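You operate a simulated robot arm through the tools that you are given. There is no shell and no other tool.

Carry out the task below with a simulated robot arm. There is one attempt and no reset: what you move stays moved.

Task
Swap the white bay's blown fuse block for the sound spare.
Fine: red switch off first and on again after; a red dot in the window marks a blown one; the old one goes in the used tray.

The check looks at the end state, three seconds after you hand in, the way a careful person would. Anything else that was tipped, shoved, dropped, spilled or broken makes it a failure.

Robot
A 6-joint arm with a two-finger parallel gripper, fixed in place. Base frame: the origin is at the foot of the arm, x ahead of it, y to its left, z up. Readings come in mm, rad, newtons and seconds.
Its first joint turns from -2.897 to 2.897 rad. Payload 3.43 kg.
The tool frame sits at the grasp point between the pads (the TCP): z along the fingers, y along the line on which they close. The tips reach 34 mm beyond it. The gripper opens to 128 mm. The fingers are 24 mm wide and 12 mm thick; the gripper's body (48 by 130 mm) begins 96 mm behind the TCP.
Orientation is that of the tool frame in the base frame, as a unit quaternion [x, y, z, w]. With the fingers straight down and closing along the base's y, the tool's x points along the base's -x, its y along +y and its z along -z.

Tools
- The arm moves only by the tool play_rows. Its argument "rows" is a list of rows, each an object of numbers (a shift or turn left out is 0, a gripper value left out holds the last): "tx", "ty", "tz": the shift along the tool's x, y, z in units of 200 mm (1.0 is 200 mm); "rx", "ry", "rz": the turn, a rotation vector about the tool's x, y, z in units of 45 degrees (1.0 is 45 degrees); "jaw": the closure, from 0 (fully open) to 1 (shut). In form: [{"tx": .., "ty": .., "tz": .., "rx": .., "ry": .., "rz": .., "jaw": ..}, ...]. A call has 1 to 20 rows; each row is the pose to reach, as a shift and turn from the pose commanded when the call began, along the tool's axes at that moment. A call with a number of a shift or a turn outside -1 to 1 is refused whole. Rows are played at 5 a second. More than 50 mm and 0.15 rad between two rows, or a gripper value outside its range, and nothing of the call is played. A pose out of reach is approached as far as the arm can. The call stops where the force on the tool passes 40 N (or 10 N more than at its start, if that is more) or the arm is blocked; 0.2 s more then pass. The fingers move at their own pace (about 153 mm/s each) and stop on an object; they squeeze with about 21 N. The grip force told is the motor's: it shows also when the fingers shut on nothing. Time passes only in rows, and 0.2 s behind the last, so rows that repeat a pose let the fingers close. It gives the time, the measured TCP pose, the force on the tool (base axes), the opening and the grip force at its end, in the units of the frame above (readings bear some noise), with the torque about the TCP (base axes, N m) and any sound that the robot's microphone picked up, and new pictures: "show" is both (left out), scene, wrist or none.
- Cameras (640 x 400 px; columns grow to the right, rows downward): "scene" is fixed at [402.1, -649.7, 1521.4]; the picture's right is [0.26, -0.96, 0.00], its down [-0.93, -0.25, -0.25] and it looks along [0.24, 0.07, -0.97] (base axes); focal length 214 px, centre (320, 200). "wrist" rides on the gripper at [76, -11, -160] in the tool frame; the picture's right is [0.15, 0.99, 0.00], its down [-0.88, 0.13, -0.46] and it looks along [-0.45, 0.07, 0.89] (tool axes); focal length 234 px, centre (320, 200). There is no depth. A picture from a camera that has moved, and an enlarged one, comes with that camera's place and axes in the base frame and with its lens.
- enlarge(camera, box): a new picture of the part [left, top, right, bottom] of that camera's present view, enlarged. It takes no simulated time.
- job_done(): hands the job in; it is judged then, once.

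Nothing tells you positions but the pictures and the camera data. Unless the task says otherwise, let go and move clear before handing in.

The tools are called as a command line: name --argument value ..., lists and objects as JSON in quotes. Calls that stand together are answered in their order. play_rows: Moves the arm, as the interface text tells. Its arguments: {"type":"object","properties":{"rows":{"type":"array"},"show":{"type":"string","enum":["both","scene","wrist","none"]}},"required":["rows"]} The other tools are called the same way: enlarge (camera, box) takes an enlarged picture of a part of a camera's view; job_done () hands the job in.

At the start:

```text
time_s: 0.0
ee_pos: [414.4, -439.4, 1160.1]
orientation: [0.0, 1.0, 0.0, 0.0]
ft_force: [0.7, 0.6, -0.1]
ft_torque: [-0.01, 0.02, -0.03]
gripper_width: 128.1
grasp_force: 0.1
```

scene: 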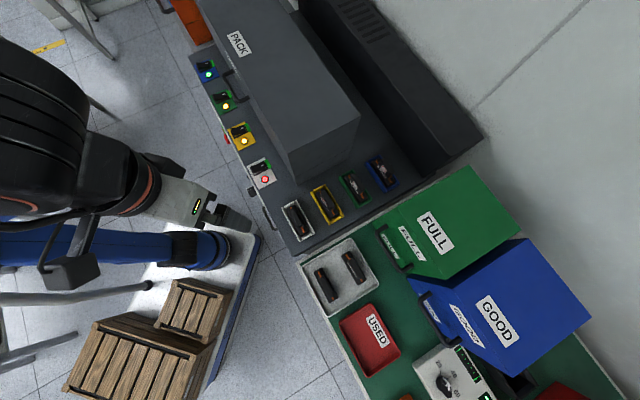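
wrist: 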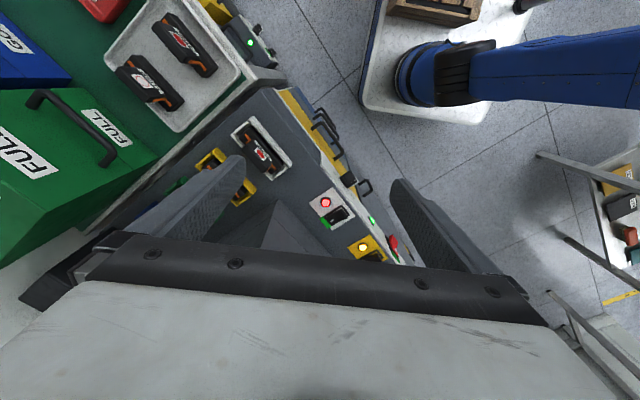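

I see a machine with coloured bays (white, yellow, green, blue), each with a fuse block and a switch panel, and a white tray with two spare blocks beside a red USED tray. I'll take enlarged pictures before moving.

enlarge --camera "scene" --box '[190, 130, 350, 230]'

enlarge --camera "scene" --box '[280, 180, 440, 280]'

enlarge --camera "scene" --box '[280, 230, 440, 330]'

enlarge --camera "wrist" --box '[100, 0, 260, 100]'

enlarge --camera "wrist" --box '[210, 100, 310, 220]'

enlarge --camera "wrist" --box '[280, 160, 440, 260]'

```text
4.00 times, centred on (270, 180) of scene
camera zoom: at [402.1, -649.7, 1521.4], right [0.26, -0.96, 0.0], down [-0.93, -0.25, -0.25], along [0.24, 0.07, -0.97], focal length 858 px, centre (520, 280)
```

zoom: 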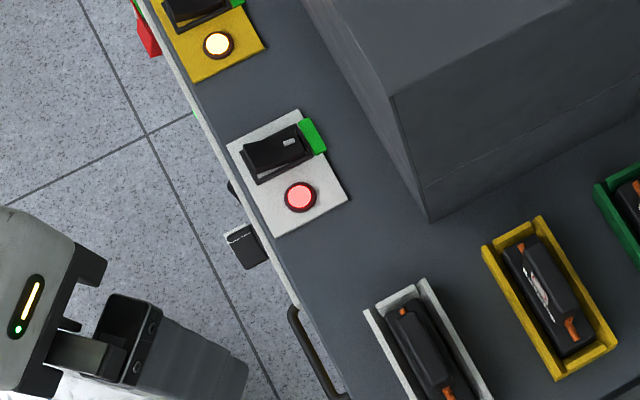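

```text
4.00 times, centred on (360, 230) of scene
camera zoom: at [402.1, -649.7, 1521.4], right [0.26, -0.96, 0.0], down [-0.93, -0.25, -0.25], along [0.24, 0.07, -0.97], focal length 858 px, centre (160, 80)
```

zoom: 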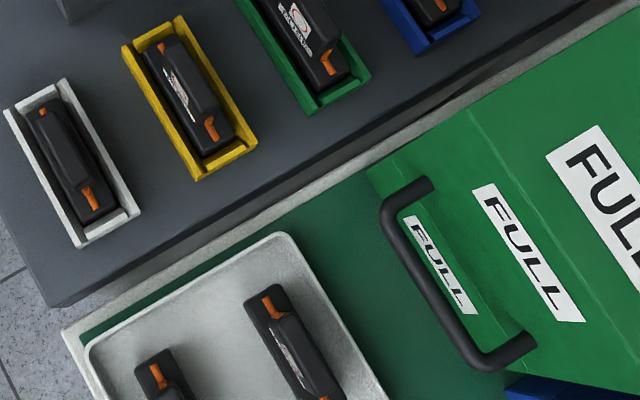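

```text
4.00 times, centred on (360, 280) of scene
camera zoom: at [402.1, -649.7, 1521.4], right [0.26, -0.96, 0.0], down [-0.93, -0.25, -0.25], along [0.24, 0.07, -0.97], focal length 858 px, centre (160, -120)
```

zoom: 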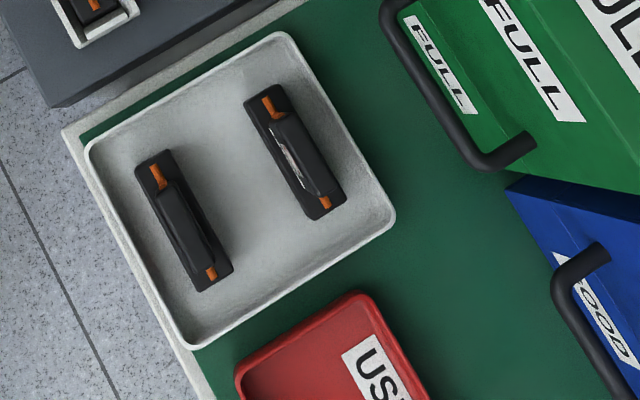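

```text
4.00 times, centred on (180, 50) of wrist
camera zoom: at [338.9, -449.9, 1319.1], right [-0.15, 0.99, 0.0], down [0.88, 0.13, 0.46], along [0.45, 0.07, -0.89], focal length 937 px, centre (880, 800)
```

zoom: 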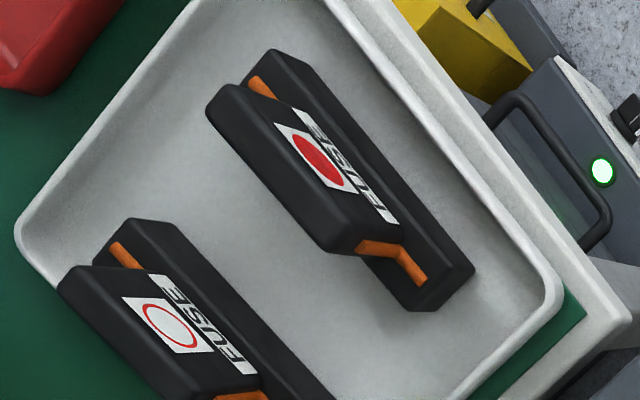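

```text
3.33 times, centred on (260, 160) of wrist
camera zoom: at [338.9, -449.9, 1319.1], right [-0.15, 0.99, 0.0], down [0.88, 0.13, 0.46], along [0.45, 0.07, -0.89], focal length 781 px, centre (520, 333)
```

zoom: 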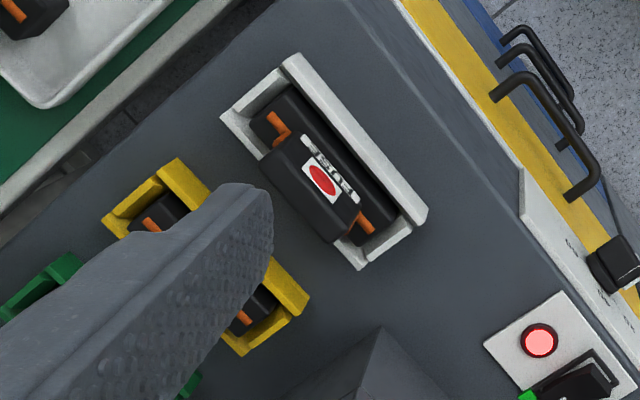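

```text
4.00 times, centred on (360, 210) of wrist
camera zoom: at [338.9, -449.9, 1319.1], right [-0.15, 0.99, 0.0], down [0.88, 0.13, 0.46], along [0.45, 0.07, -0.89], focal length 937 px, centre (160, 160)
```

zoom: 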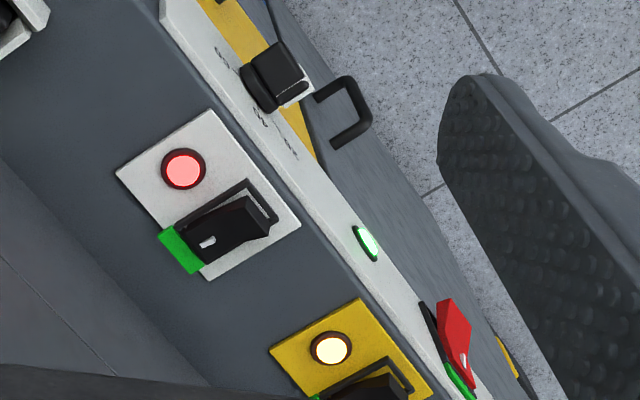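

The blown block in the white bay shows a red dot. The sound spare (empty circle) is the one in the tray farther from the front edge. The red switch seems to sit on the cabinet's front fascia, so I'll look closer at it and the rest.

enlarge --camera "scene" --box '[180, 50, 260, 150]'

enlarge --camera "scene" --box '[400, 320, 528, 400]'

enlarge --camera "wrist" --box '[350, 200, 430, 270]'

enlarge --camera "wrist" --box '[190, 0, 300, 80]'

enlarge --camera "scene" --box '[330, 290, 420, 380]'

enlarge --camera "scene" --box '[200, 110, 260, 160]'

```text
4.00 times, centred on (220, 100) of scene
camera zoom: at [402.1, -649.7, 1521.4], right [0.26, -0.96, 0.0], down [-0.93, -0.25, -0.25], along [0.24, 0.07, -0.97], focal length 858 px, centre (720, 600)
```

zoom: 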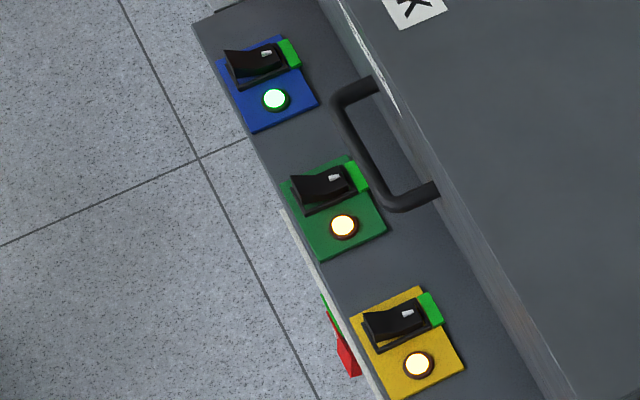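

```text
5.00 times, centred on (464, 360) of scene
camera zoom: at [402.1, -649.7, 1521.4], right [0.26, -0.96, 0.0], down [-0.93, -0.25, -0.25], along [0.24, 0.07, -0.97], focal length 1072 px, centre (-400, -600)
```

zoom: 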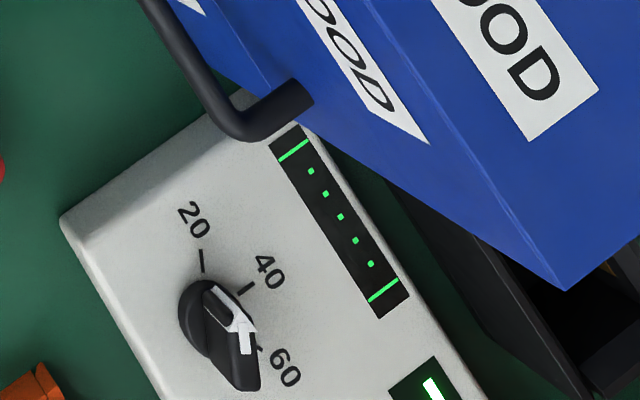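

```text
5.71 times, centred on (390, 235) of wrist
camera zoom: at [338.9, -449.9, 1319.1], right [-0.15, 0.99, 0.0], down [0.88, 0.13, 0.46], along [0.45, 0.07, -0.89], focal length 1338 px, centre (-80, 0)
```

zoom: 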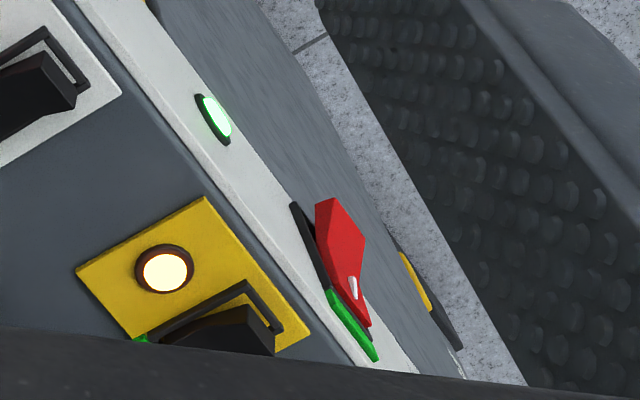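

```text
5.00 times, centred on (245, 40) of wrist
camera zoom: at [338.9, -449.9, 1319.1], right [-0.15, 0.99, 0.0], down [0.88, 0.13, 0.46], along [0.45, 0.07, -0.89], focal length 1171 px, centre (695, 1000)
```

zoom: 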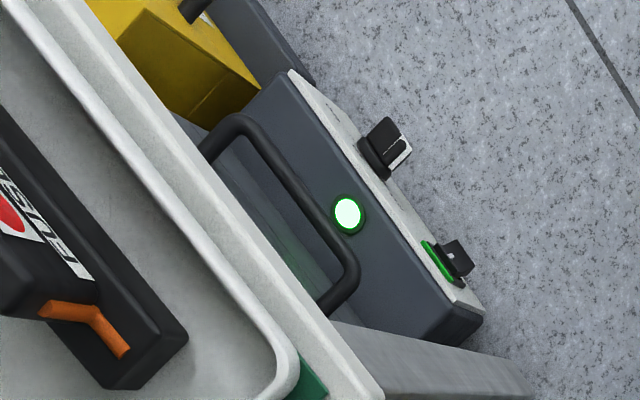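

```text
4.44 times, centred on (375, 335) of scene
camera zoom: at [402.1, -649.7, 1521.4], right [0.26, -0.96, 0.0], down [-0.93, -0.25, -0.25], along [0.24, 0.07, -0.97], focal length 953 px, centre (76, -400)
```

zoom: 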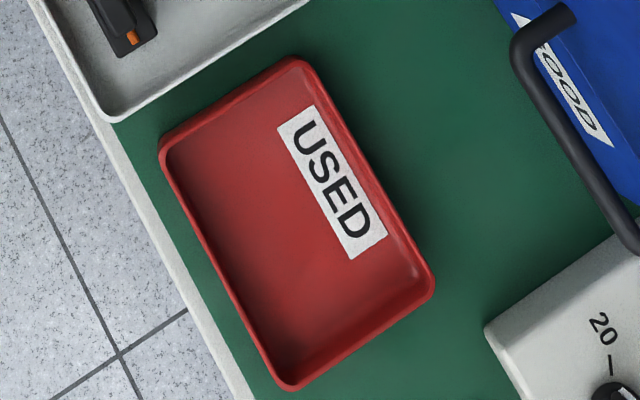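

```text
8.00 times, centred on (230, 135) of scene
camera zoom: at [402.1, -649.7, 1521.4], right [0.26, -0.96, 0.0], down [-0.93, -0.25, -0.25], along [0.24, 0.07, -0.97], focal length 1716 px, centre (1040, 720)
```

zoom: 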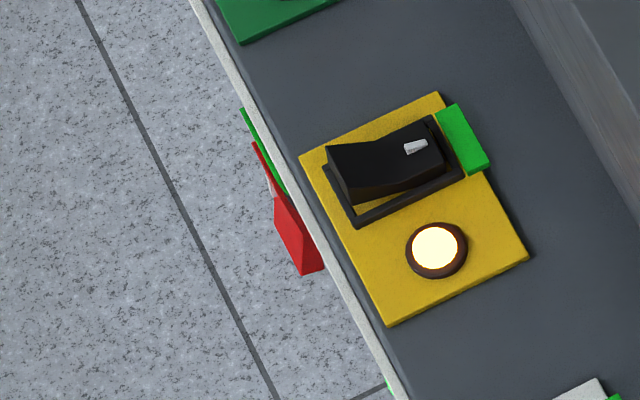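

The black rockers belong to the bays, and the red one on the cabinet's front fascia is the main switch. Its end away from the green mark stands proud, so it is on. By triangulation the white panel is near (600, -396, 813), the white bay near (487, -553, 838), and the machine's front runs at 45°. I'll turn and move in front of the fascia, staying high, to see the red switch better.

play_rows --rows '[{"tx": -0.0925, "ty": 0.1417, "tz": 0.0875, "rz": 0.1667}, {"tx": -0.185, "ty": 0.2833, "tz": 0.175, "rz": 0.3333}, {"tx": -0.2775, "ty": 0.425, "tz": 0.2625, "rz": 0.5}, {"tx": -0.37, "ty": 0.5667, "tz": 0.35, "rz": 0.6667}, {"tx": -0.4625, "ty": 0.7083, "tz": 0.4375, "rz": 0.8333}, {"tx": -0.555, "ty": 0.85, "tz": 0.525, "rz": 1.0}, {"tx": -0.555, "ty": 0.85, "tz": 0.525, "rz": 1.0}]'

```text
time_s: 1.6
ee_pos: [527.5, -269.2, 1055.4]
orientation: [0.382, 0.924, 0.0, 0.0]
ft_force: [0.3, -0.2, 0.3]
ft_torque: [0.01, 0.0, 0.0]
gripper_width: 128.1
grasp_force: 0.0
camera wrist: at [465.6, -222.3, 1213.7], right [0.6, 0.8, 0.0], down [0.71, -0.53, 0.46], along [0.37, -0.27, -0.89], focal length 234 px, centre (320, 200)
```

scene: 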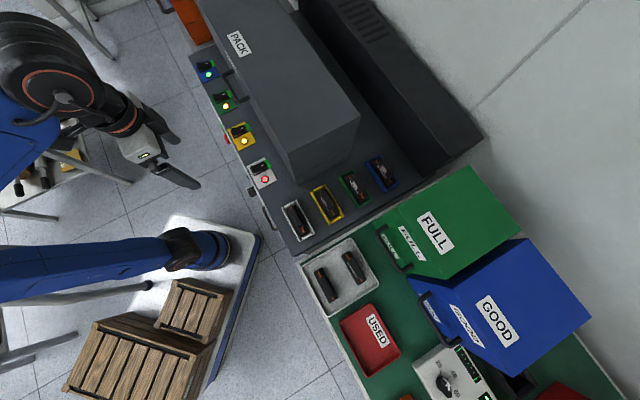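
wrist: 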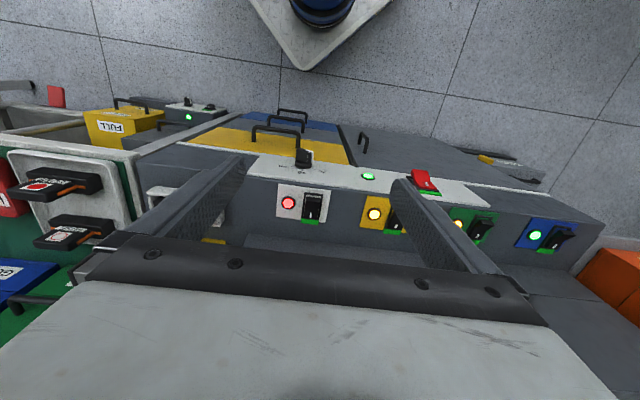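

The red switch is now visible on the white fascia plate beside a green light. I'll zoom in on it and the spares.

enlarge --camera "wrist" --box '[240, 130, 480, 280]'

enlarge --camera "wrist" --box '[390, 150, 470, 200]'

enlarge --camera "wrist" --box '[0, 130, 160, 250]'

enlarge --camera "wrist" --box '[230, 130, 350, 205]'

```text
2.67 times, centred on (360, 205) of wrist
camera zoom: at [465.6, -222.3, 1213.7], right [0.6, 0.8, 0.0], down [0.71, -0.53, 0.46], along [0.37, -0.27, -0.89], focal length 624 px, centre (213, 187)
```

zoom: 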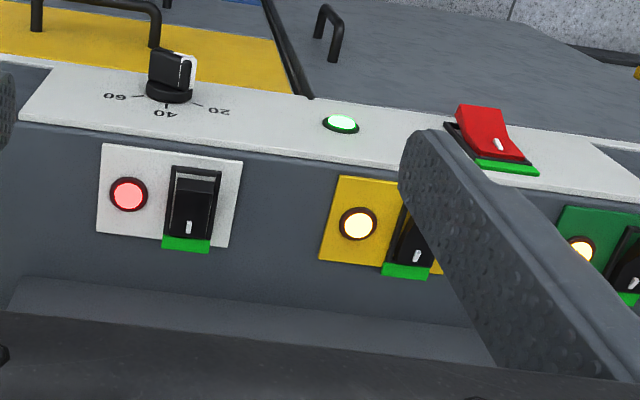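

```text
8.00 times, centred on (430, 175) of wrist
camera zoom: at [465.6, -222.3, 1213.7], right [0.6, 0.8, 0.0], down [0.71, -0.53, 0.46], along [0.37, -0.27, -0.89], focal length 1873 px, centre (-560, 400)
```

zoom: 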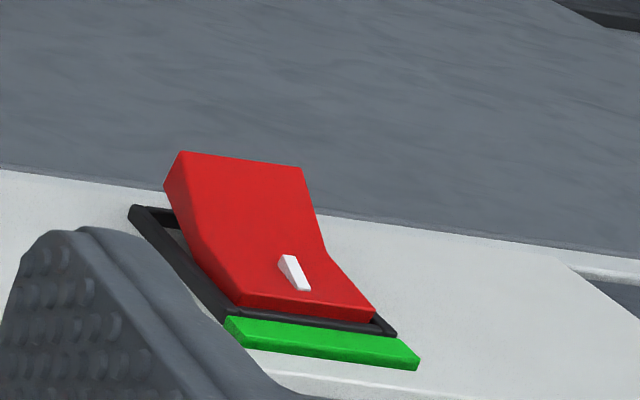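

```text
3.33 times, centred on (80, 190) of wrist
camera zoom: at [465.6, -222.3, 1213.7], right [0.6, 0.8, 0.0], down [0.71, -0.53, 0.46], along [0.37, -0.27, -0.89], focal length 781 px, centre (1120, 233)
```

zoom: 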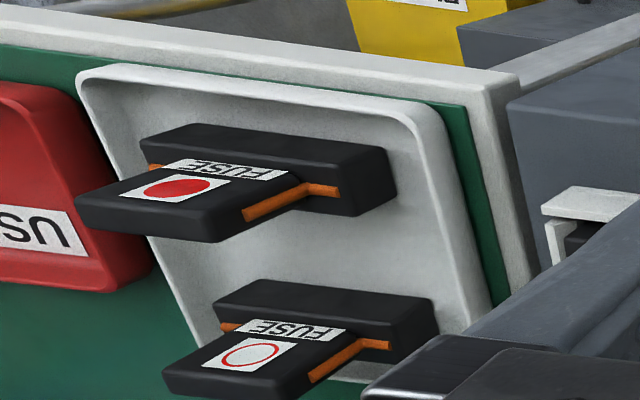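

```text
5.33 times, centred on (290, 168) of wrist
camera zoom: at [465.6, -222.3, 1213.7], right [0.6, 0.8, 0.0], down [0.71, -0.53, 0.46], along [0.37, -0.27, -0.89], focal length 1249 px, centre (480, 373)
```

zoom: 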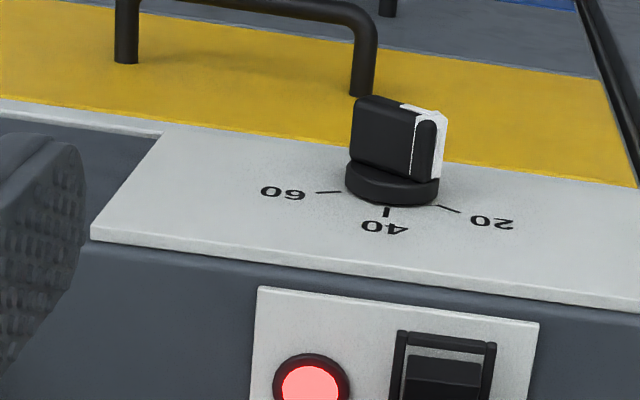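

The rocker sits on the vertical fascia with its hinge horizontal and green at the top, and its lower lip stands out. I place it near (756, -160, 748), so "off" means pressing the lower end in. I'll move in front of it and tilt the tool 45° to look at it squarely.

play_rows --rows '[{"tx": 0.0486, "ty": 0.195, "tz": 0.12}, {"tx": 0.0972, "ty": 0.39, "tz": 0.24}, {"tx": 0.1458, "ty": 0.585, "tz": 0.36}, {"tx": 0.1944, "ty": 0.78, "tz": 0.48}, {"tx": 0.243, "ty": 0.975, "tz": 0.6}]' --show "none"

play_rows --rows '[{"ty": 0.027, "tz": 0.1233, "ry": -0.1667}, {"ty": 0.054, "tz": 0.2467, "ry": -0.3333}, {"ty": 0.081, "tz": 0.37, "ry": -0.5}, {"ty": 0.108, "tz": 0.4933, "ry": -0.6667}, {"ty": 0.135, "tz": 0.6167, "ry": -0.8333}, {"ty": 0.1625, "tz": 0.74, "ry": -1.0}, {"ty": 0.1625, "tz": 0.74, "ry": -1.0, "jaw": 1.0}, {"ty": 0.1625, "tz": 0.74, "ry": -1.0, "jaw": 1.0}, {"ty": 0.1625, "tz": 0.74, "ry": -1.0, "jaw": 1.0}]'

```text
time_s: 2.8
ee_pos: [626.8, -96.0, 936.9]
orientation: [0.383, 0.924, -0.001, 0.0]
ft_force: [-0.9, -0.7, 0.5]
ft_torque: [-0.03, -0.04, 0.05]
gripper_width: 128.0
grasp_force: 0.0
```

```text
time_s: 4.8
ee_pos: [653.0, -74.7, 788.7]
orientation: [0.354, 0.854, -0.146, 0.353]
ft_force: [-0.4, 0.0, 0.7]
ft_torque: [0.0, 0.04, 0.05]
gripper_width: 0.0
grasp_force: 20.6
camera wrist: at [527.4, 35.7, 847.0], right [0.63, 0.77, -0.1], down [0.3, -0.12, 0.94], along [0.72, -0.62, -0.31], focal length 234 px, centre (320, 200)
```

scene: 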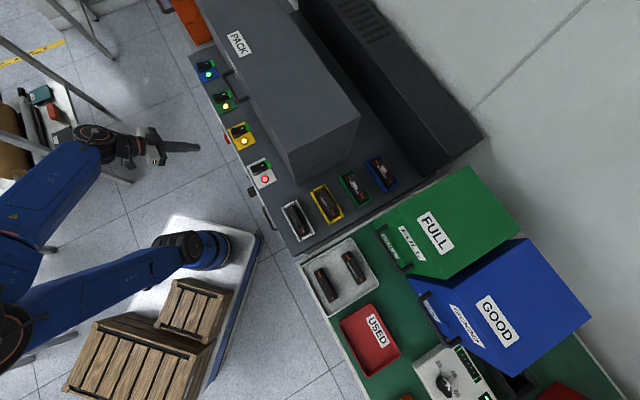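
wrist: 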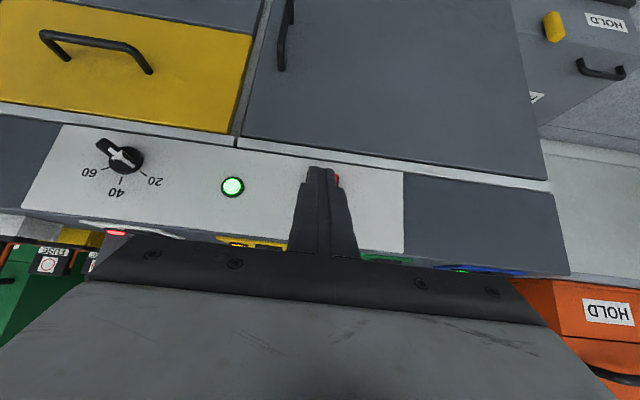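

The closed fingers hide the switch in this view, which is upside down. I'll sidestep 70 mm along the fascia to see the rocker beside the fingertips.

play_rows --rows '[{"ty": -0.2}, {"ty": -0.4}, {"ty": -0.4}]' --show "wrist"

```text
time_s: 5.6
ee_pos: [597.5, -131.3, 788.1]
orientation: [0.352, 0.854, -0.145, 0.354]
ft_force: [0.0, -0.5, 0.0]
ft_torque: [0.02, 0.01, -0.02]
gripper_width: 0.0
grasp_force: 20.6
camera wrist: at [471.6, -20.8, 847.0], right [0.63, 0.77, -0.1], down [0.3, -0.12, 0.94], along [0.72, -0.62, -0.31], focal length 234 px, centre (320, 200)
```

wrist: 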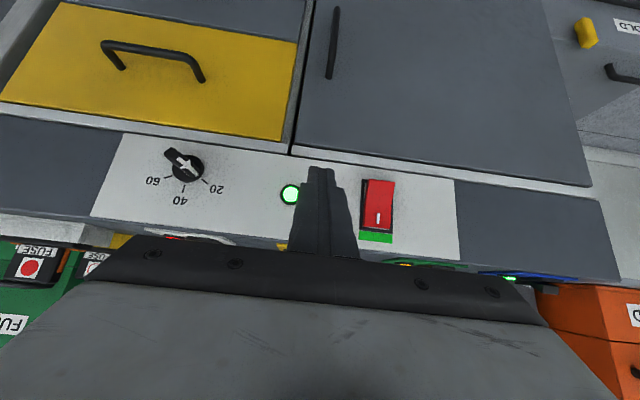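

enlarge --camera "wrist" --box '[320, 150, 440, 270]'

enlarge --camera "wrist" --box '[270, 150, 430, 250]'

enlarge --camera "wrist" --box '[120, 130, 220, 210]'

```text
3.33 times, centred on (380, 210) of wrist
camera zoom: at [471.6, -20.8, 847.0], right [0.63, 0.77, -0.1], down [0.3, -0.12, 0.94], along [0.72, -0.62, -0.31], focal length 781 px, centre (120, 167)
```

zoom: 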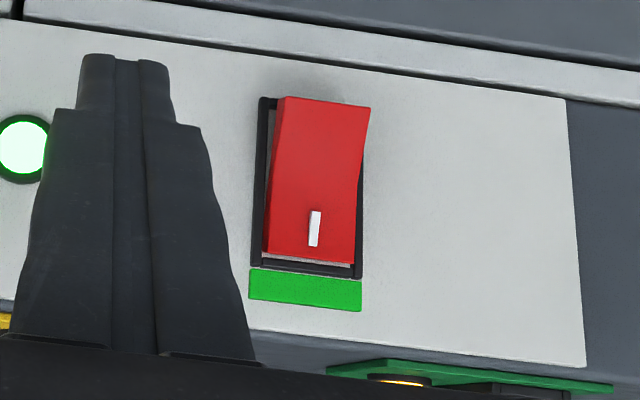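

```text
4.00 times, centred on (350, 200) of wrist
camera zoom: at [471.6, -20.8, 847.0], right [0.63, 0.77, -0.1], down [0.3, -0.12, 0.94], along [0.72, -0.62, -0.31], focal length 937 px, centre (200, 200)
```

zoom: 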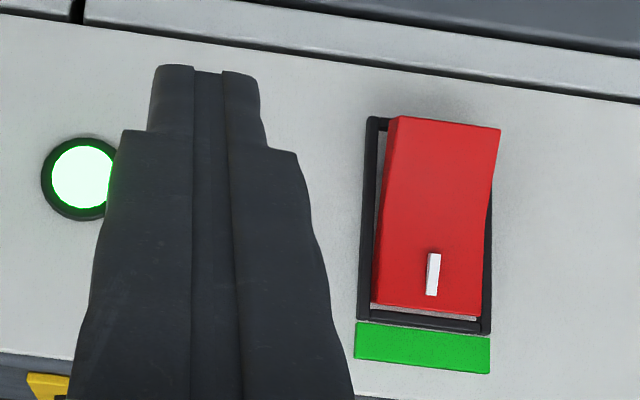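

```text
5.00 times, centred on (170, 170) of wrist
camera zoom: at [471.6, -20.8, 847.0], right [0.63, 0.77, -0.1], down [0.3, -0.12, 0.94], along [0.72, -0.62, -0.31], focal length 1171 px, centre (1070, 350)
```

zoom: 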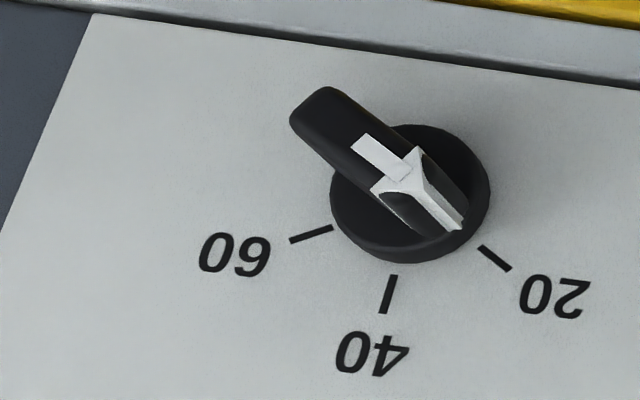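

The rocker frame spans roughly u 397–443 mm along the fascia and z 709–782, and its lower lip protrudes about 17 mm. I'll line the fingertip up with the lower lip, still about 35 mm off it.

play_rows --rows '[{"ty": 0.15, "tz": 0.118}, {"ty": 0.3, "tz": 0.236}, {"ty": 0.452, "tz": 0.354}, {"ty": 0.452, "tz": 0.354}]'

```text
time_s: 6.6
ee_pos: [695.1, -99.1, 736.7]
orientation: [0.354, 0.853, -0.147, 0.354]
ft_force: [0.3, -0.5, -0.3]
ft_torque: [0.01, 0.02, 0.01]
gripper_width: 0.1
grasp_force: 21.0
camera wrist: at [568.9, 9.8, 794.5], right [0.63, 0.77, -0.1], down [0.3, -0.12, 0.94], along [0.72, -0.62, -0.31], focal length 234 px, centre (320, 200)
```

scene: 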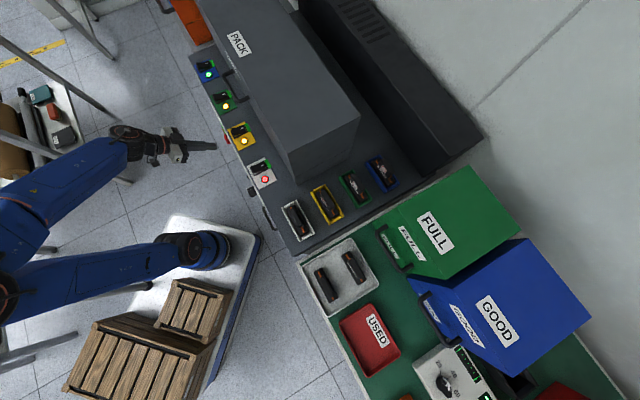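
wrist: 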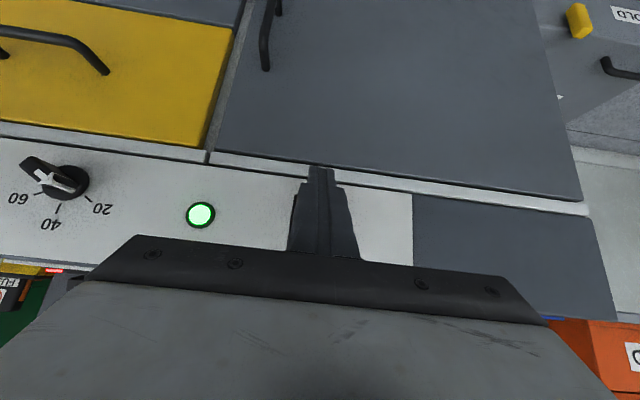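

Fingertip is level with the lower lip and about 40 mm out. I'll press straight in, watching force and sound.

play_rows --rows '[{"tx": -0.0354, "tz": 0.0354}, {"tx": -0.0707, "tz": 0.0707}, {"tx": -0.106, "tz": 0.106}, {"tx": -0.12, "tz": 0.12}, {"tx": -0.134, "tz": 0.134}, {"tx": -0.148, "tz": 0.148}, {"tx": -0.162, "tz": 0.162}, {"tx": -0.176, "tz": 0.176}]'

```text
time_s: 8.4
ee_pos: [729.3, -136.8, 737.4]
orientation: [0.353, 0.854, -0.146, 0.354]
ft_force: [0.1, 0.4, -0.7]
ft_torque: [0.0, 0.0, 0.05]
gripper_width: 0.0
grasp_force: 21.3
heard: click
camera wrist: at [604.4, -26.8, 795.8], right [0.63, 0.77, -0.1], down [0.3, -0.12, 0.94], along [0.72, -0.62, -0.31], focal length 234 px, centre (320, 200)
```

scene: 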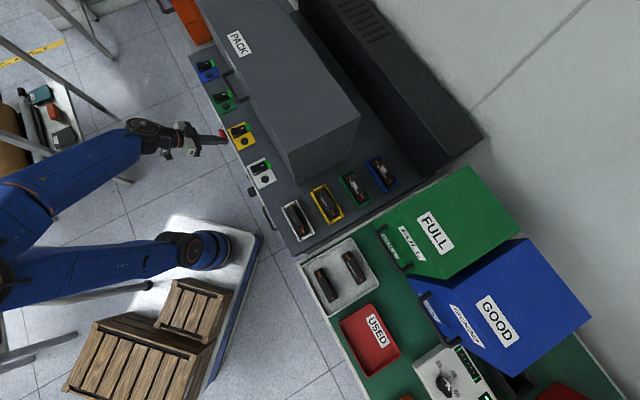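
wrist: 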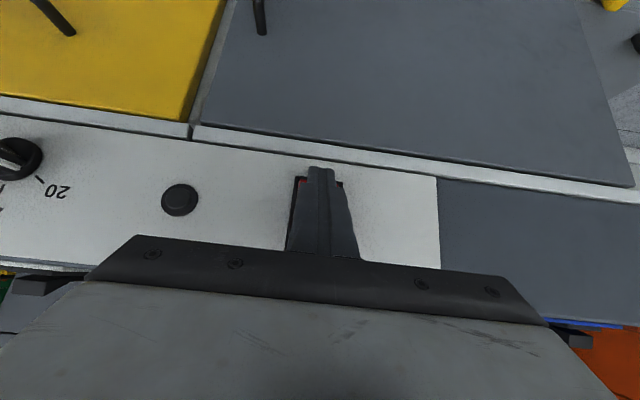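

The switch clicked and every lamp went dark, so power is off. I'll back straight out, rise and bring the tool upright.

play_rows --rows '[{"tx": 0.106, "tz": -0.106}, {"tx": 0.212, "tz": -0.212}, {"tx": 0.088, "tz": -0.336, "ry": 0.1667}, {"tx": -0.036, "tz": -0.46, "ry": 0.3333}, {"tx": -0.16, "tz": -0.584, "ry": 0.5}, {"tx": -0.284, "tz": -0.708, "ry": 0.6667}, {"tx": -0.408, "tz": -0.832, "ry": 0.8333}, {"tx": -0.53, "tz": -0.954, "ry": 1.0}, {"tx": -0.53, "tz": -0.954, "ry": 1.0, "jaw": 0.0}]'

```text
time_s: 10.4
ee_pos: [688.7, -95.1, 947.6]
orientation: [0.382, 0.924, 0.0, -0.002]
ft_force: [0.4, 0.3, 0.6]
ft_torque: [0.01, -0.02, 0.05]
gripper_width: 115.9
grasp_force: 0.1
camera wrist: at [627.7, -48.5, 1106.9], right [0.6, 0.8, 0.0], down [0.72, -0.53, 0.45], along [0.37, -0.27, -0.89], focal length 234 px, centre (320, 200)
```

scene: 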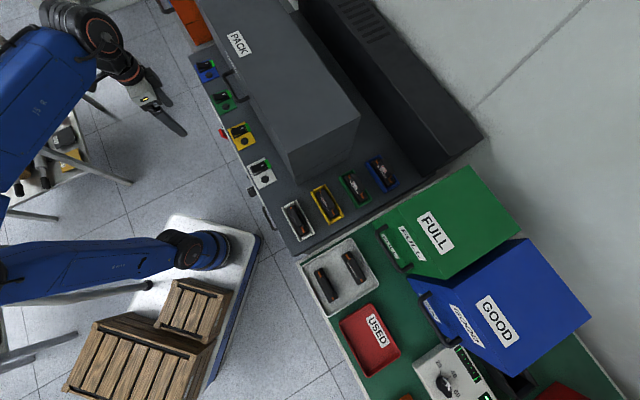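
wrist: 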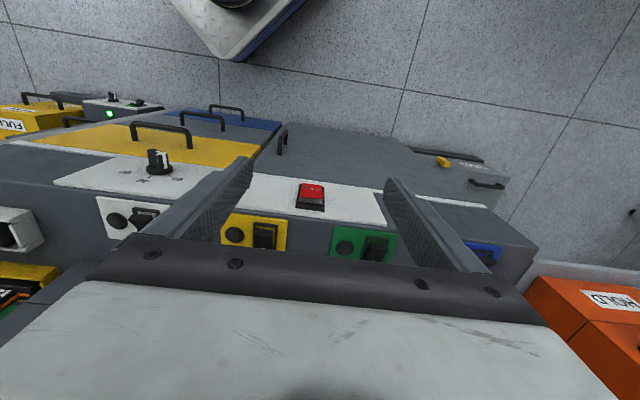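

Power is off and I'm clear. I'll travel over to the white bay at about z 1000 in steps, turning so the fingers close across the block.

play_rows --rows '[{"ty": -0.158, "tx": -0.054, "tz": -0.05, "rz": -0.1667}, {"ty": -0.317, "tx": -0.108, "tz": -0.1, "rz": -0.3333}, {"ty": -0.475, "tx": -0.162, "tz": -0.15, "rz": -0.5}, {"ty": -0.633, "tx": -0.217, "tz": -0.2, "rz": -0.6667}, {"ty": -0.792, "tx": -0.271, "tz": -0.25, "rz": -0.8333}, {"ty": -0.95, "tx": -0.325, "tz": -0.3, "rz": -1.0}]' --show "none"

play_rows --rows '[{"tx": 0.0667, "ty": -0.142, "rz": -0.1667}, {"tx": 0.1333, "ty": -0.284, "rz": -0.3333}, {"tx": 0.2, "ty": -0.426, "rz": -0.5}, {"tx": 0.2667, "ty": -0.568, "rz": -0.6667}, {"tx": 0.3333, "ty": -0.71, "rz": -0.8333}, {"tx": 0.4, "ty": -0.852, "rz": -1.0}]' --show "none"

play_rows --rows '[{"tx": 0.22, "ty": -0.08, "tz": 0.0375}, {"tx": 0.44, "ty": -0.16, "tz": 0.075}, {"tx": 0.66, "ty": -0.24, "tz": 0.1125}, {"tx": 0.88, "ty": -0.32, "tz": 0.15}, {"tx": 0.88, "ty": -0.32, "tz": 0.15}]'

```text
time_s: 11.8
ee_pos: [599.5, -273.7, 1005.6]
orientation: [-0.001, 1.0, 0.0, 0.001]
ft_force: [-0.2, -0.1, -0.4]
ft_torque: [0.0, -0.02, -0.03]
gripper_width: 128.2
grasp_force: 0.0
```

```text
time_s: 13.2
ee_pos: [516.9, -442.7, 1007.1]
orientation: [-0.384, 0.923, 0.0, 0.0]
ft_force: [-0.6, -1.2, 1.3]
ft_torque: [-0.04, 0.02, -0.01]
gripper_width: 127.9
grasp_force: 0.1
```

```text
time_s: 14.4
ee_pos: [437.3, -613.1, 974.9]
orientation: [-0.384, 0.923, 0.0, 0.0]
ft_force: [0.0, -0.5, 0.4]
ft_torque: [0.01, -0.01, -0.02]
gripper_width: 128.0
grasp_force: 0.1
camera wrist: at [392.3, -674.7, 1134.1], right [-0.8, 0.6, 0.0], down [0.53, 0.72, 0.46], along [0.27, 0.37, -0.89], focal length 234 px, centre (320, 200)
```

scene: 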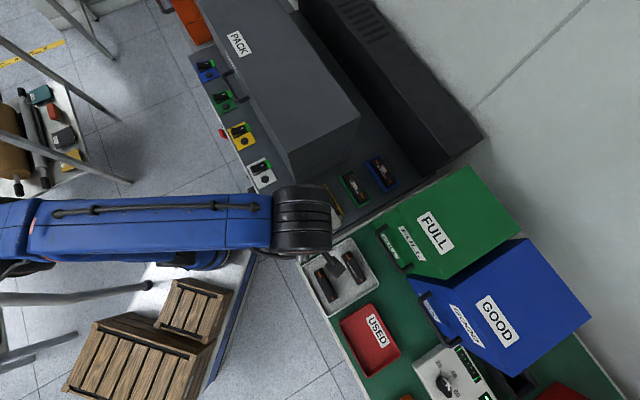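
wrist: 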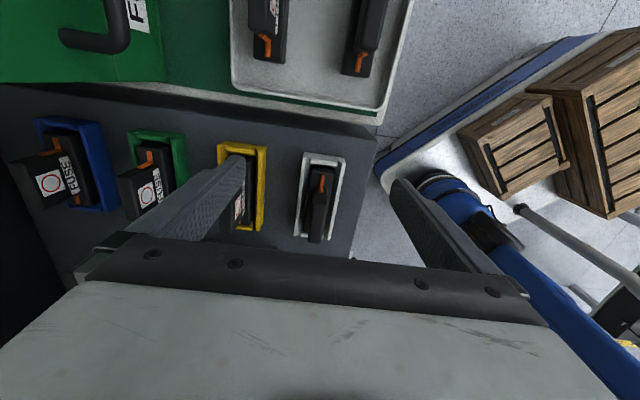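

Now the white bay is between the fingers in view. I'll enlarge it to work out the block and holder shape.

enlarge --camera "wrist" --box '[270, 140, 370, 265]'

enlarge --camera "wrist" --box '[20, 100, 180, 220]'

enlarge --camera "wrist" --box '[220, 0, 420, 130]'

```text
3.20 times, centred on (320, 202) of wrist
camera zoom: at [392.3, -674.7, 1134.1], right [-0.8, 0.6, 0.0], down [0.53, 0.72, 0.46], along [0.27, 0.37, -0.89], focal length 749 px, centre (320, 192)
```

zoom: 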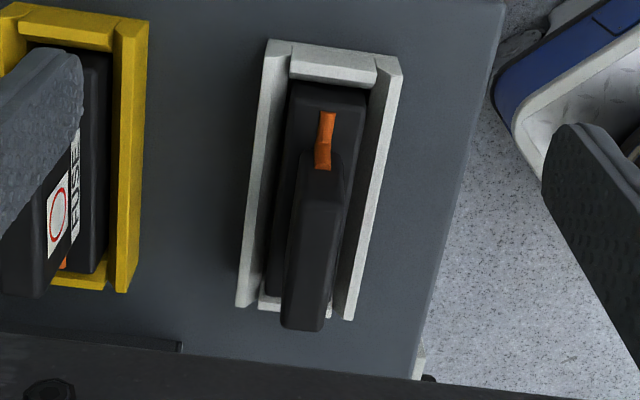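

```text
3.33 times, centred on (100, 160) of wrist
camera zoom: at [392.3, -674.7, 1134.1], right [-0.8, 0.6, 0.0], down [0.53, 0.72, 0.46], along [0.27, 0.37, -0.89], focal length 781 px, centre (1053, 333)
```

zoom: 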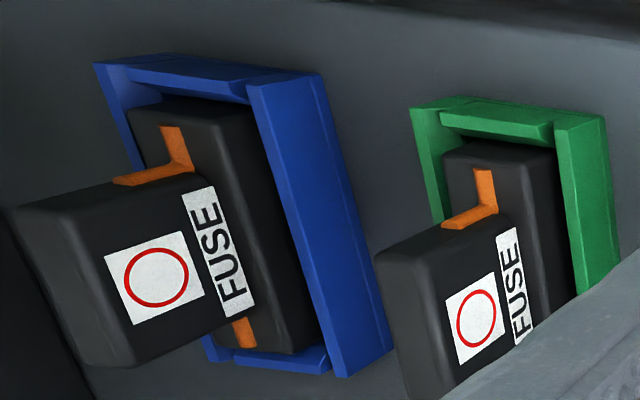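

```text
3.08 times, centred on (320, 65) of wrist
camera zoom: at [392.3, -674.7, 1134.1], right [-0.8, 0.6, 0.0], down [0.53, 0.72, 0.46], along [0.27, 0.37, -0.89], focal length 720 px, centre (320, 615)
```

zoom: 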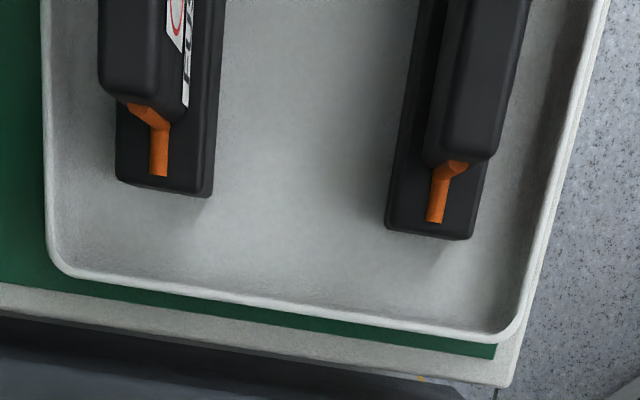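

The block is a base with a narrow upright grip plate, its label side facing the front. The holder spans about u -111…27 and v -763…-706. I'll shift forward over it for a second viewpoint to pin heights.

play_rows --rows '[{"tx": -0.2, "ty": 0.02}, {"tx": -0.41, "ty": 0.04}, {"tx": -0.41, "ty": 0.04}]' --show "wrist"

enlarge --camera "wrist" --box '[250, 40, 390, 200]'

```text
time_s: 15.2
ee_pos: [490.2, -546.8, 974.4]
orientation: [-0.382, 0.924, 0.0, 0.0]
ft_force: [-0.5, 0.3, -0.7]
ft_torque: [-0.03, 0.01, -0.01]
gripper_width: 128.2
grasp_force: 0.0
camera wrist: at [444.6, -608.7, 1134.1], right [-0.8, 0.6, 0.0], down [0.53, 0.72, 0.46], along [0.27, 0.37, -0.89], focal length 234 px, centre (320, 200)
```

wrist: 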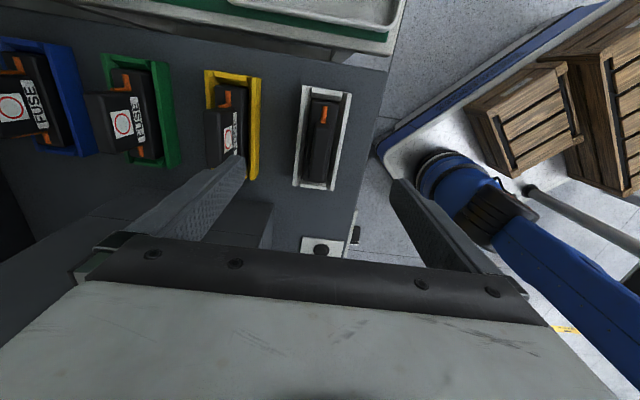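

```text
2.50 times, centred on (320, 120) of wrist
camera zoom: at [444.6, -608.7, 1134.1], right [-0.8, 0.6, 0.0], down [0.53, 0.72, 0.46], along [0.27, 0.37, -0.89], focal length 585 px, centre (320, 400)
```

zoom: 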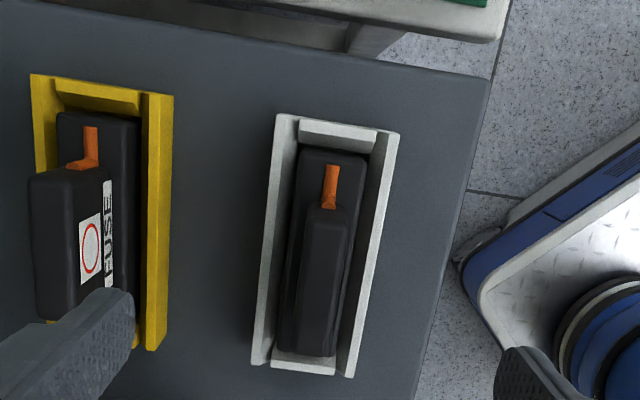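

Triangulating the two views puts the white block's centre at about u -45, v -735 (base about (488, -552)). Base top is near z 846, the grip plate is about 17 mm thick from z 846 to 893, and the rail tops are at about 838. I'll descend to just above the grip plate with a moderate opening and check alignment.

play_rows --rows '[{"tx": 0.012, "ty": -0.005, "tz": 0.0, "jaw": 0.45}, {"tx": 0.025, "ty": -0.0095, "tz": 0.1, "jaw": 0.45}, {"tx": 0.025, "ty": -0.0095, "tz": 0.2, "jaw": 0.45}, {"tx": 0.025, "ty": -0.0095, "tz": 0.245, "jaw": 0.45}, {"tx": 0.025, "ty": -0.0095, "tz": 0.245, "jaw": 0.45}]' --show "wrist"

enlarge --camera "wrist" --box '[220, 20, 420, 220]'

```text
time_s: 16.4
ee_pos: [489.9, -555.9, 927.3]
orientation: [-0.382, 0.924, 0.0, 0.0]
ft_force: [0.1, 0.9, 0.5]
ft_torque: [-0.03, 0.0, -0.01]
gripper_width: 70.2
grasp_force: 0.0
camera wrist: at [443.9, -616.7, 1086.2], right [-0.8, 0.6, 0.0], down [0.53, 0.71, 0.46], along [0.27, 0.37, -0.89], focal length 234 px, centre (320, 200)
```

wrist: 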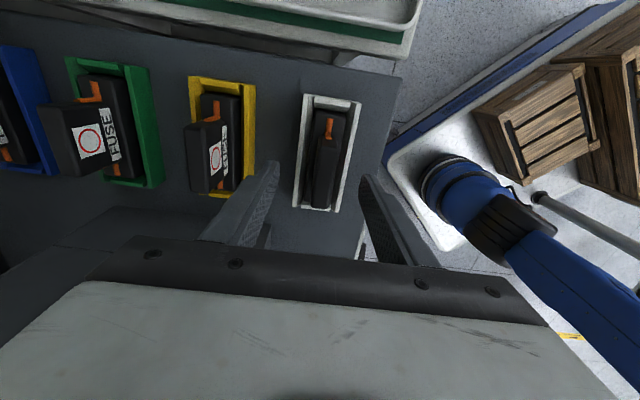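

```text
2.00 times, centred on (320, 120) of wrist
camera zoom: at [443.9, -616.7, 1086.2], right [-0.8, 0.6, 0.0], down [0.53, 0.71, 0.46], along [0.27, 0.37, -0.89], focal length 468 px, centre (320, 360)
```

zoom: 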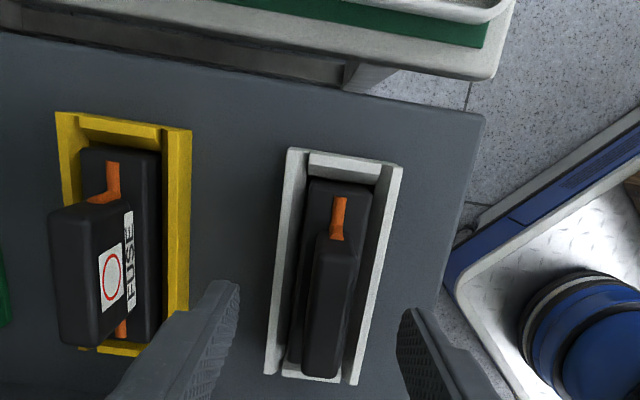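

The fingers straddle the grip plate but sit about 4 mm off-centre. I'll correct that, lower until the tips are at about z 859 (above base and rails), and look again before closing.

play_rows --rows '[{"ty": 0.021, "tz": 0.0}, {"ty": 0.021, "tz": 0.05}, {"ty": 0.021, "tz": 0.1}, {"ty": 0.021, "tz": 0.14}, {"ty": 0.021, "tz": 0.1715}, {"ty": 0.021, "tz": 0.1715}]' --show "wrist"

enlarge --camera "wrist" --box '[240, 60, 400, 240]'

```text
time_s: 17.8
ee_pos: [488.4, -552.8, 893.2]
orientation: [-0.383, 0.924, 0.0, -0.001]
ft_force: [-0.4, -0.3, 0.3]
ft_torque: [-0.02, 0.01, -0.01]
gripper_width: 70.6
grasp_force: 0.0
camera wrist: at [442.4, -614.5, 1052.2], right [-0.8, 0.6, 0.0], down [0.53, 0.72, 0.46], along [0.27, 0.37, -0.89], focal length 234 px, centre (320, 200)
```

wrist: 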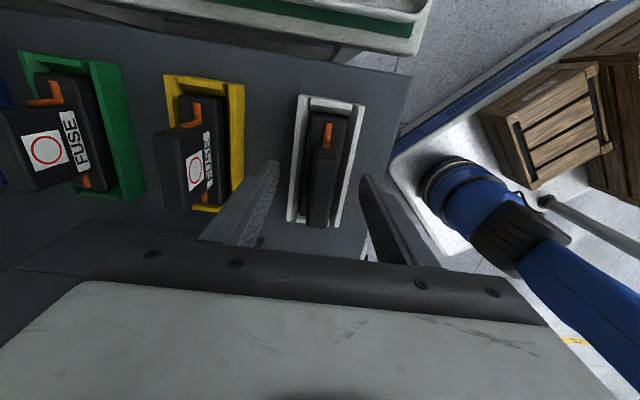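

```text
2.22 times, centred on (320, 150) of wrist
camera zoom: at [442.4, -614.5, 1052.2], right [-0.8, 0.6, 0.0], down [0.53, 0.72, 0.46], along [0.27, 0.37, -0.89], focal length 520 px, centre (320, 311)
```

zoom: 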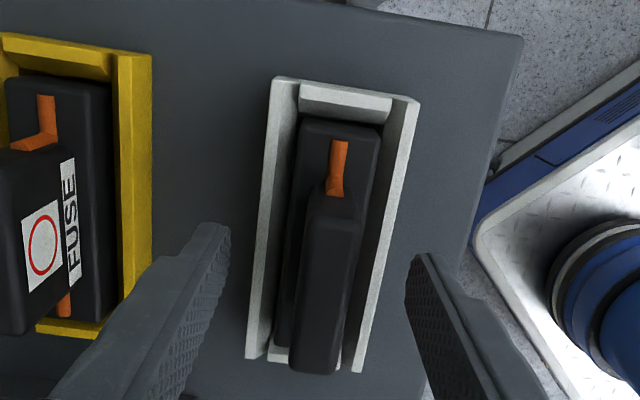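

Fingers are beside the grip plate, centred within about 2 mm. I'll nudge and close on it.

play_rows --rows '[{"ty": 0.0075}, {"ty": 0.0075, "jaw": 0.75}, {"ty": 0.0075, "jaw": 1.0}, {"ty": 0.0075, "jaw": 1.0}, {"ty": 0.0075, "jaw": 1.0}]' --show "wrist"

enlarge --camera "wrist" --box '[240, 60, 400, 240]'

```text
time_s: 19.0
ee_pos: [485.5, -552.5, 892.9]
orientation: [-0.382, 0.924, 0.0, 0.0]
ft_force: [0.1, -0.5, 1.8]
ft_torque: [-0.01, -0.02, -0.08]
gripper_width: 17.1
grasp_force: 21.6
camera wrist: at [440.6, -613.6, 1052.2], right [-0.8, 0.6, 0.0], down [0.53, 0.72, 0.46], along [0.27, 0.37, -0.89], focal length 234 px, centre (320, 200)
```

wrist: 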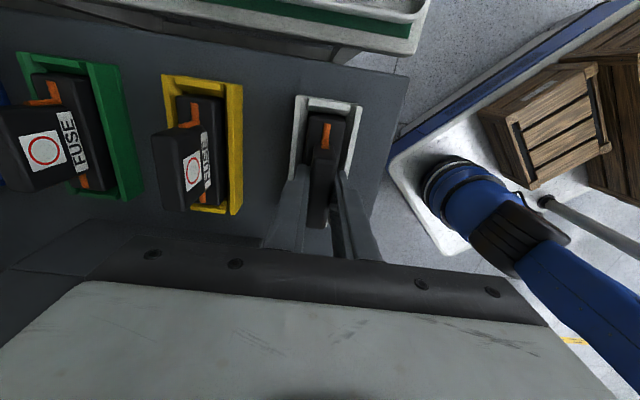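

```text
2.22 times, centred on (320, 150) of wrist
camera zoom: at [440.6, -613.6, 1052.2], right [-0.8, 0.6, 0.0], down [0.53, 0.72, 0.46], along [0.27, 0.37, -0.89], focal length 520 px, centre (320, 311)
```

zoom: 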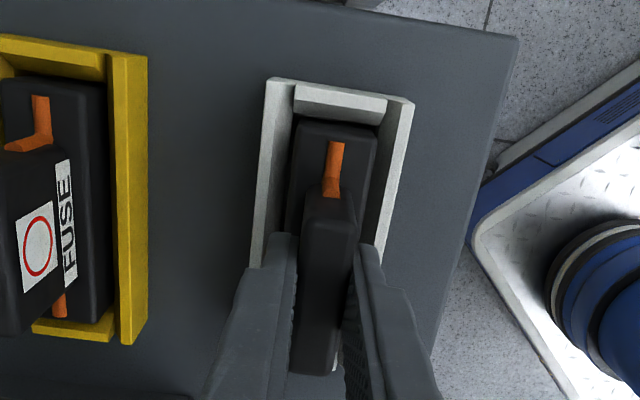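

Gripped (opening 17.1 mm as expected). I'll lift straight up slowly out of the holder.

play_rows --rows '[{"tz": -0.025}, {"tz": -0.05}, {"tz": -0.075}, {"tz": -0.1}, {"tz": -0.15}, {"tz": -0.2}, {"tz": -0.3}, {"tz": -0.4}, {"tz": -0.4}]'

```text
time_s: 21.0
ee_pos: [486.6, -550.9, 972.1]
orientation: [-0.383, 0.924, 0.0, 0.0]
ft_force: [-0.1, -0.6, -0.6]
ft_torque: [0.03, -0.01, 0.01]
gripper_width: 17.4
grasp_force: 20.7
camera wrist: at [441.0, -613.0, 1130.9], right [-0.8, 0.6, 0.0], down [0.53, 0.71, 0.46], along [0.27, 0.37, -0.89], focal length 234 px, centre (320, 200)
```

scene: 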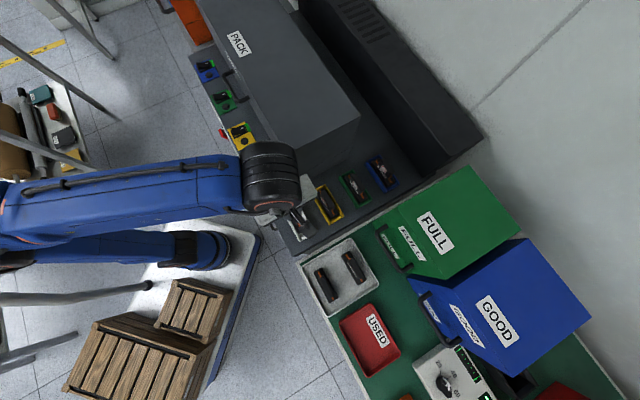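
wrist: 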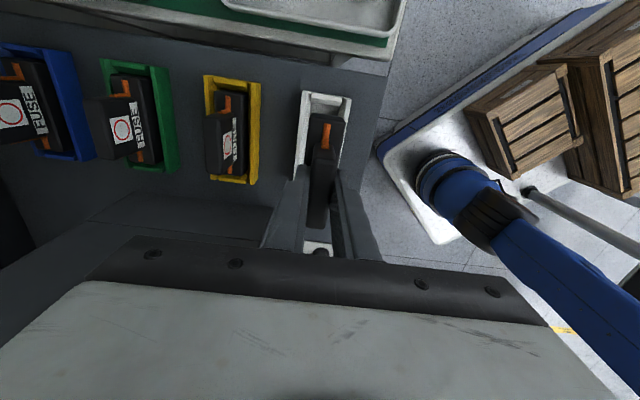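

The block is out and held. I'll rise a little more and carry it over the spares' tray toward the USED tray, which I place around u -446, v -752 (base about (216, -847)).

play_rows --rows '[{"tz": -0.2}, {"tx": 0.2, "tz": -0.24}, {"tx": 0.43, "tz": -0.24}, {"tx": 0.67, "tz": -0.24}, {"tx": 0.9, "tz": -0.24}, {"tx": 1.0, "tz": -0.24}, {"tx": 1.0, "tz": -0.24}]' --show "wrist"

```text
time_s: 22.6
ee_pos: [345.8, -691.7, 1020.8]
orientation: [-0.383, 0.924, 0.0, 0.0]
ft_force: [-0.6, -0.8, -0.6]
ft_torque: [0.0, -0.01, -0.02]
gripper_width: 17.2
grasp_force: 21.4
camera wrist: at [299.4, -753.4, 1179.9], right [-0.8, 0.6, 0.0], down [0.53, 0.72, 0.46], along [0.27, 0.37, -0.89], focal length 234 px, centre (320, 200)
```

wrist: 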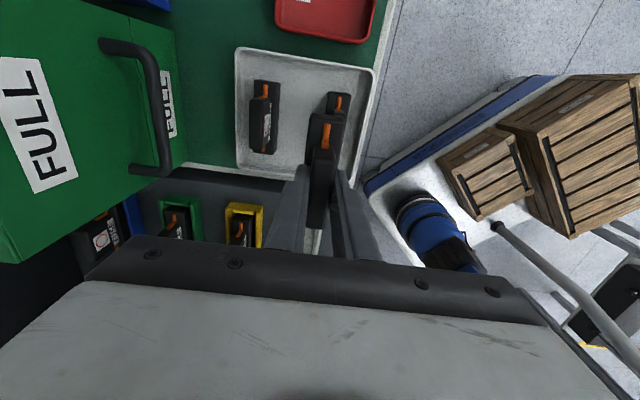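

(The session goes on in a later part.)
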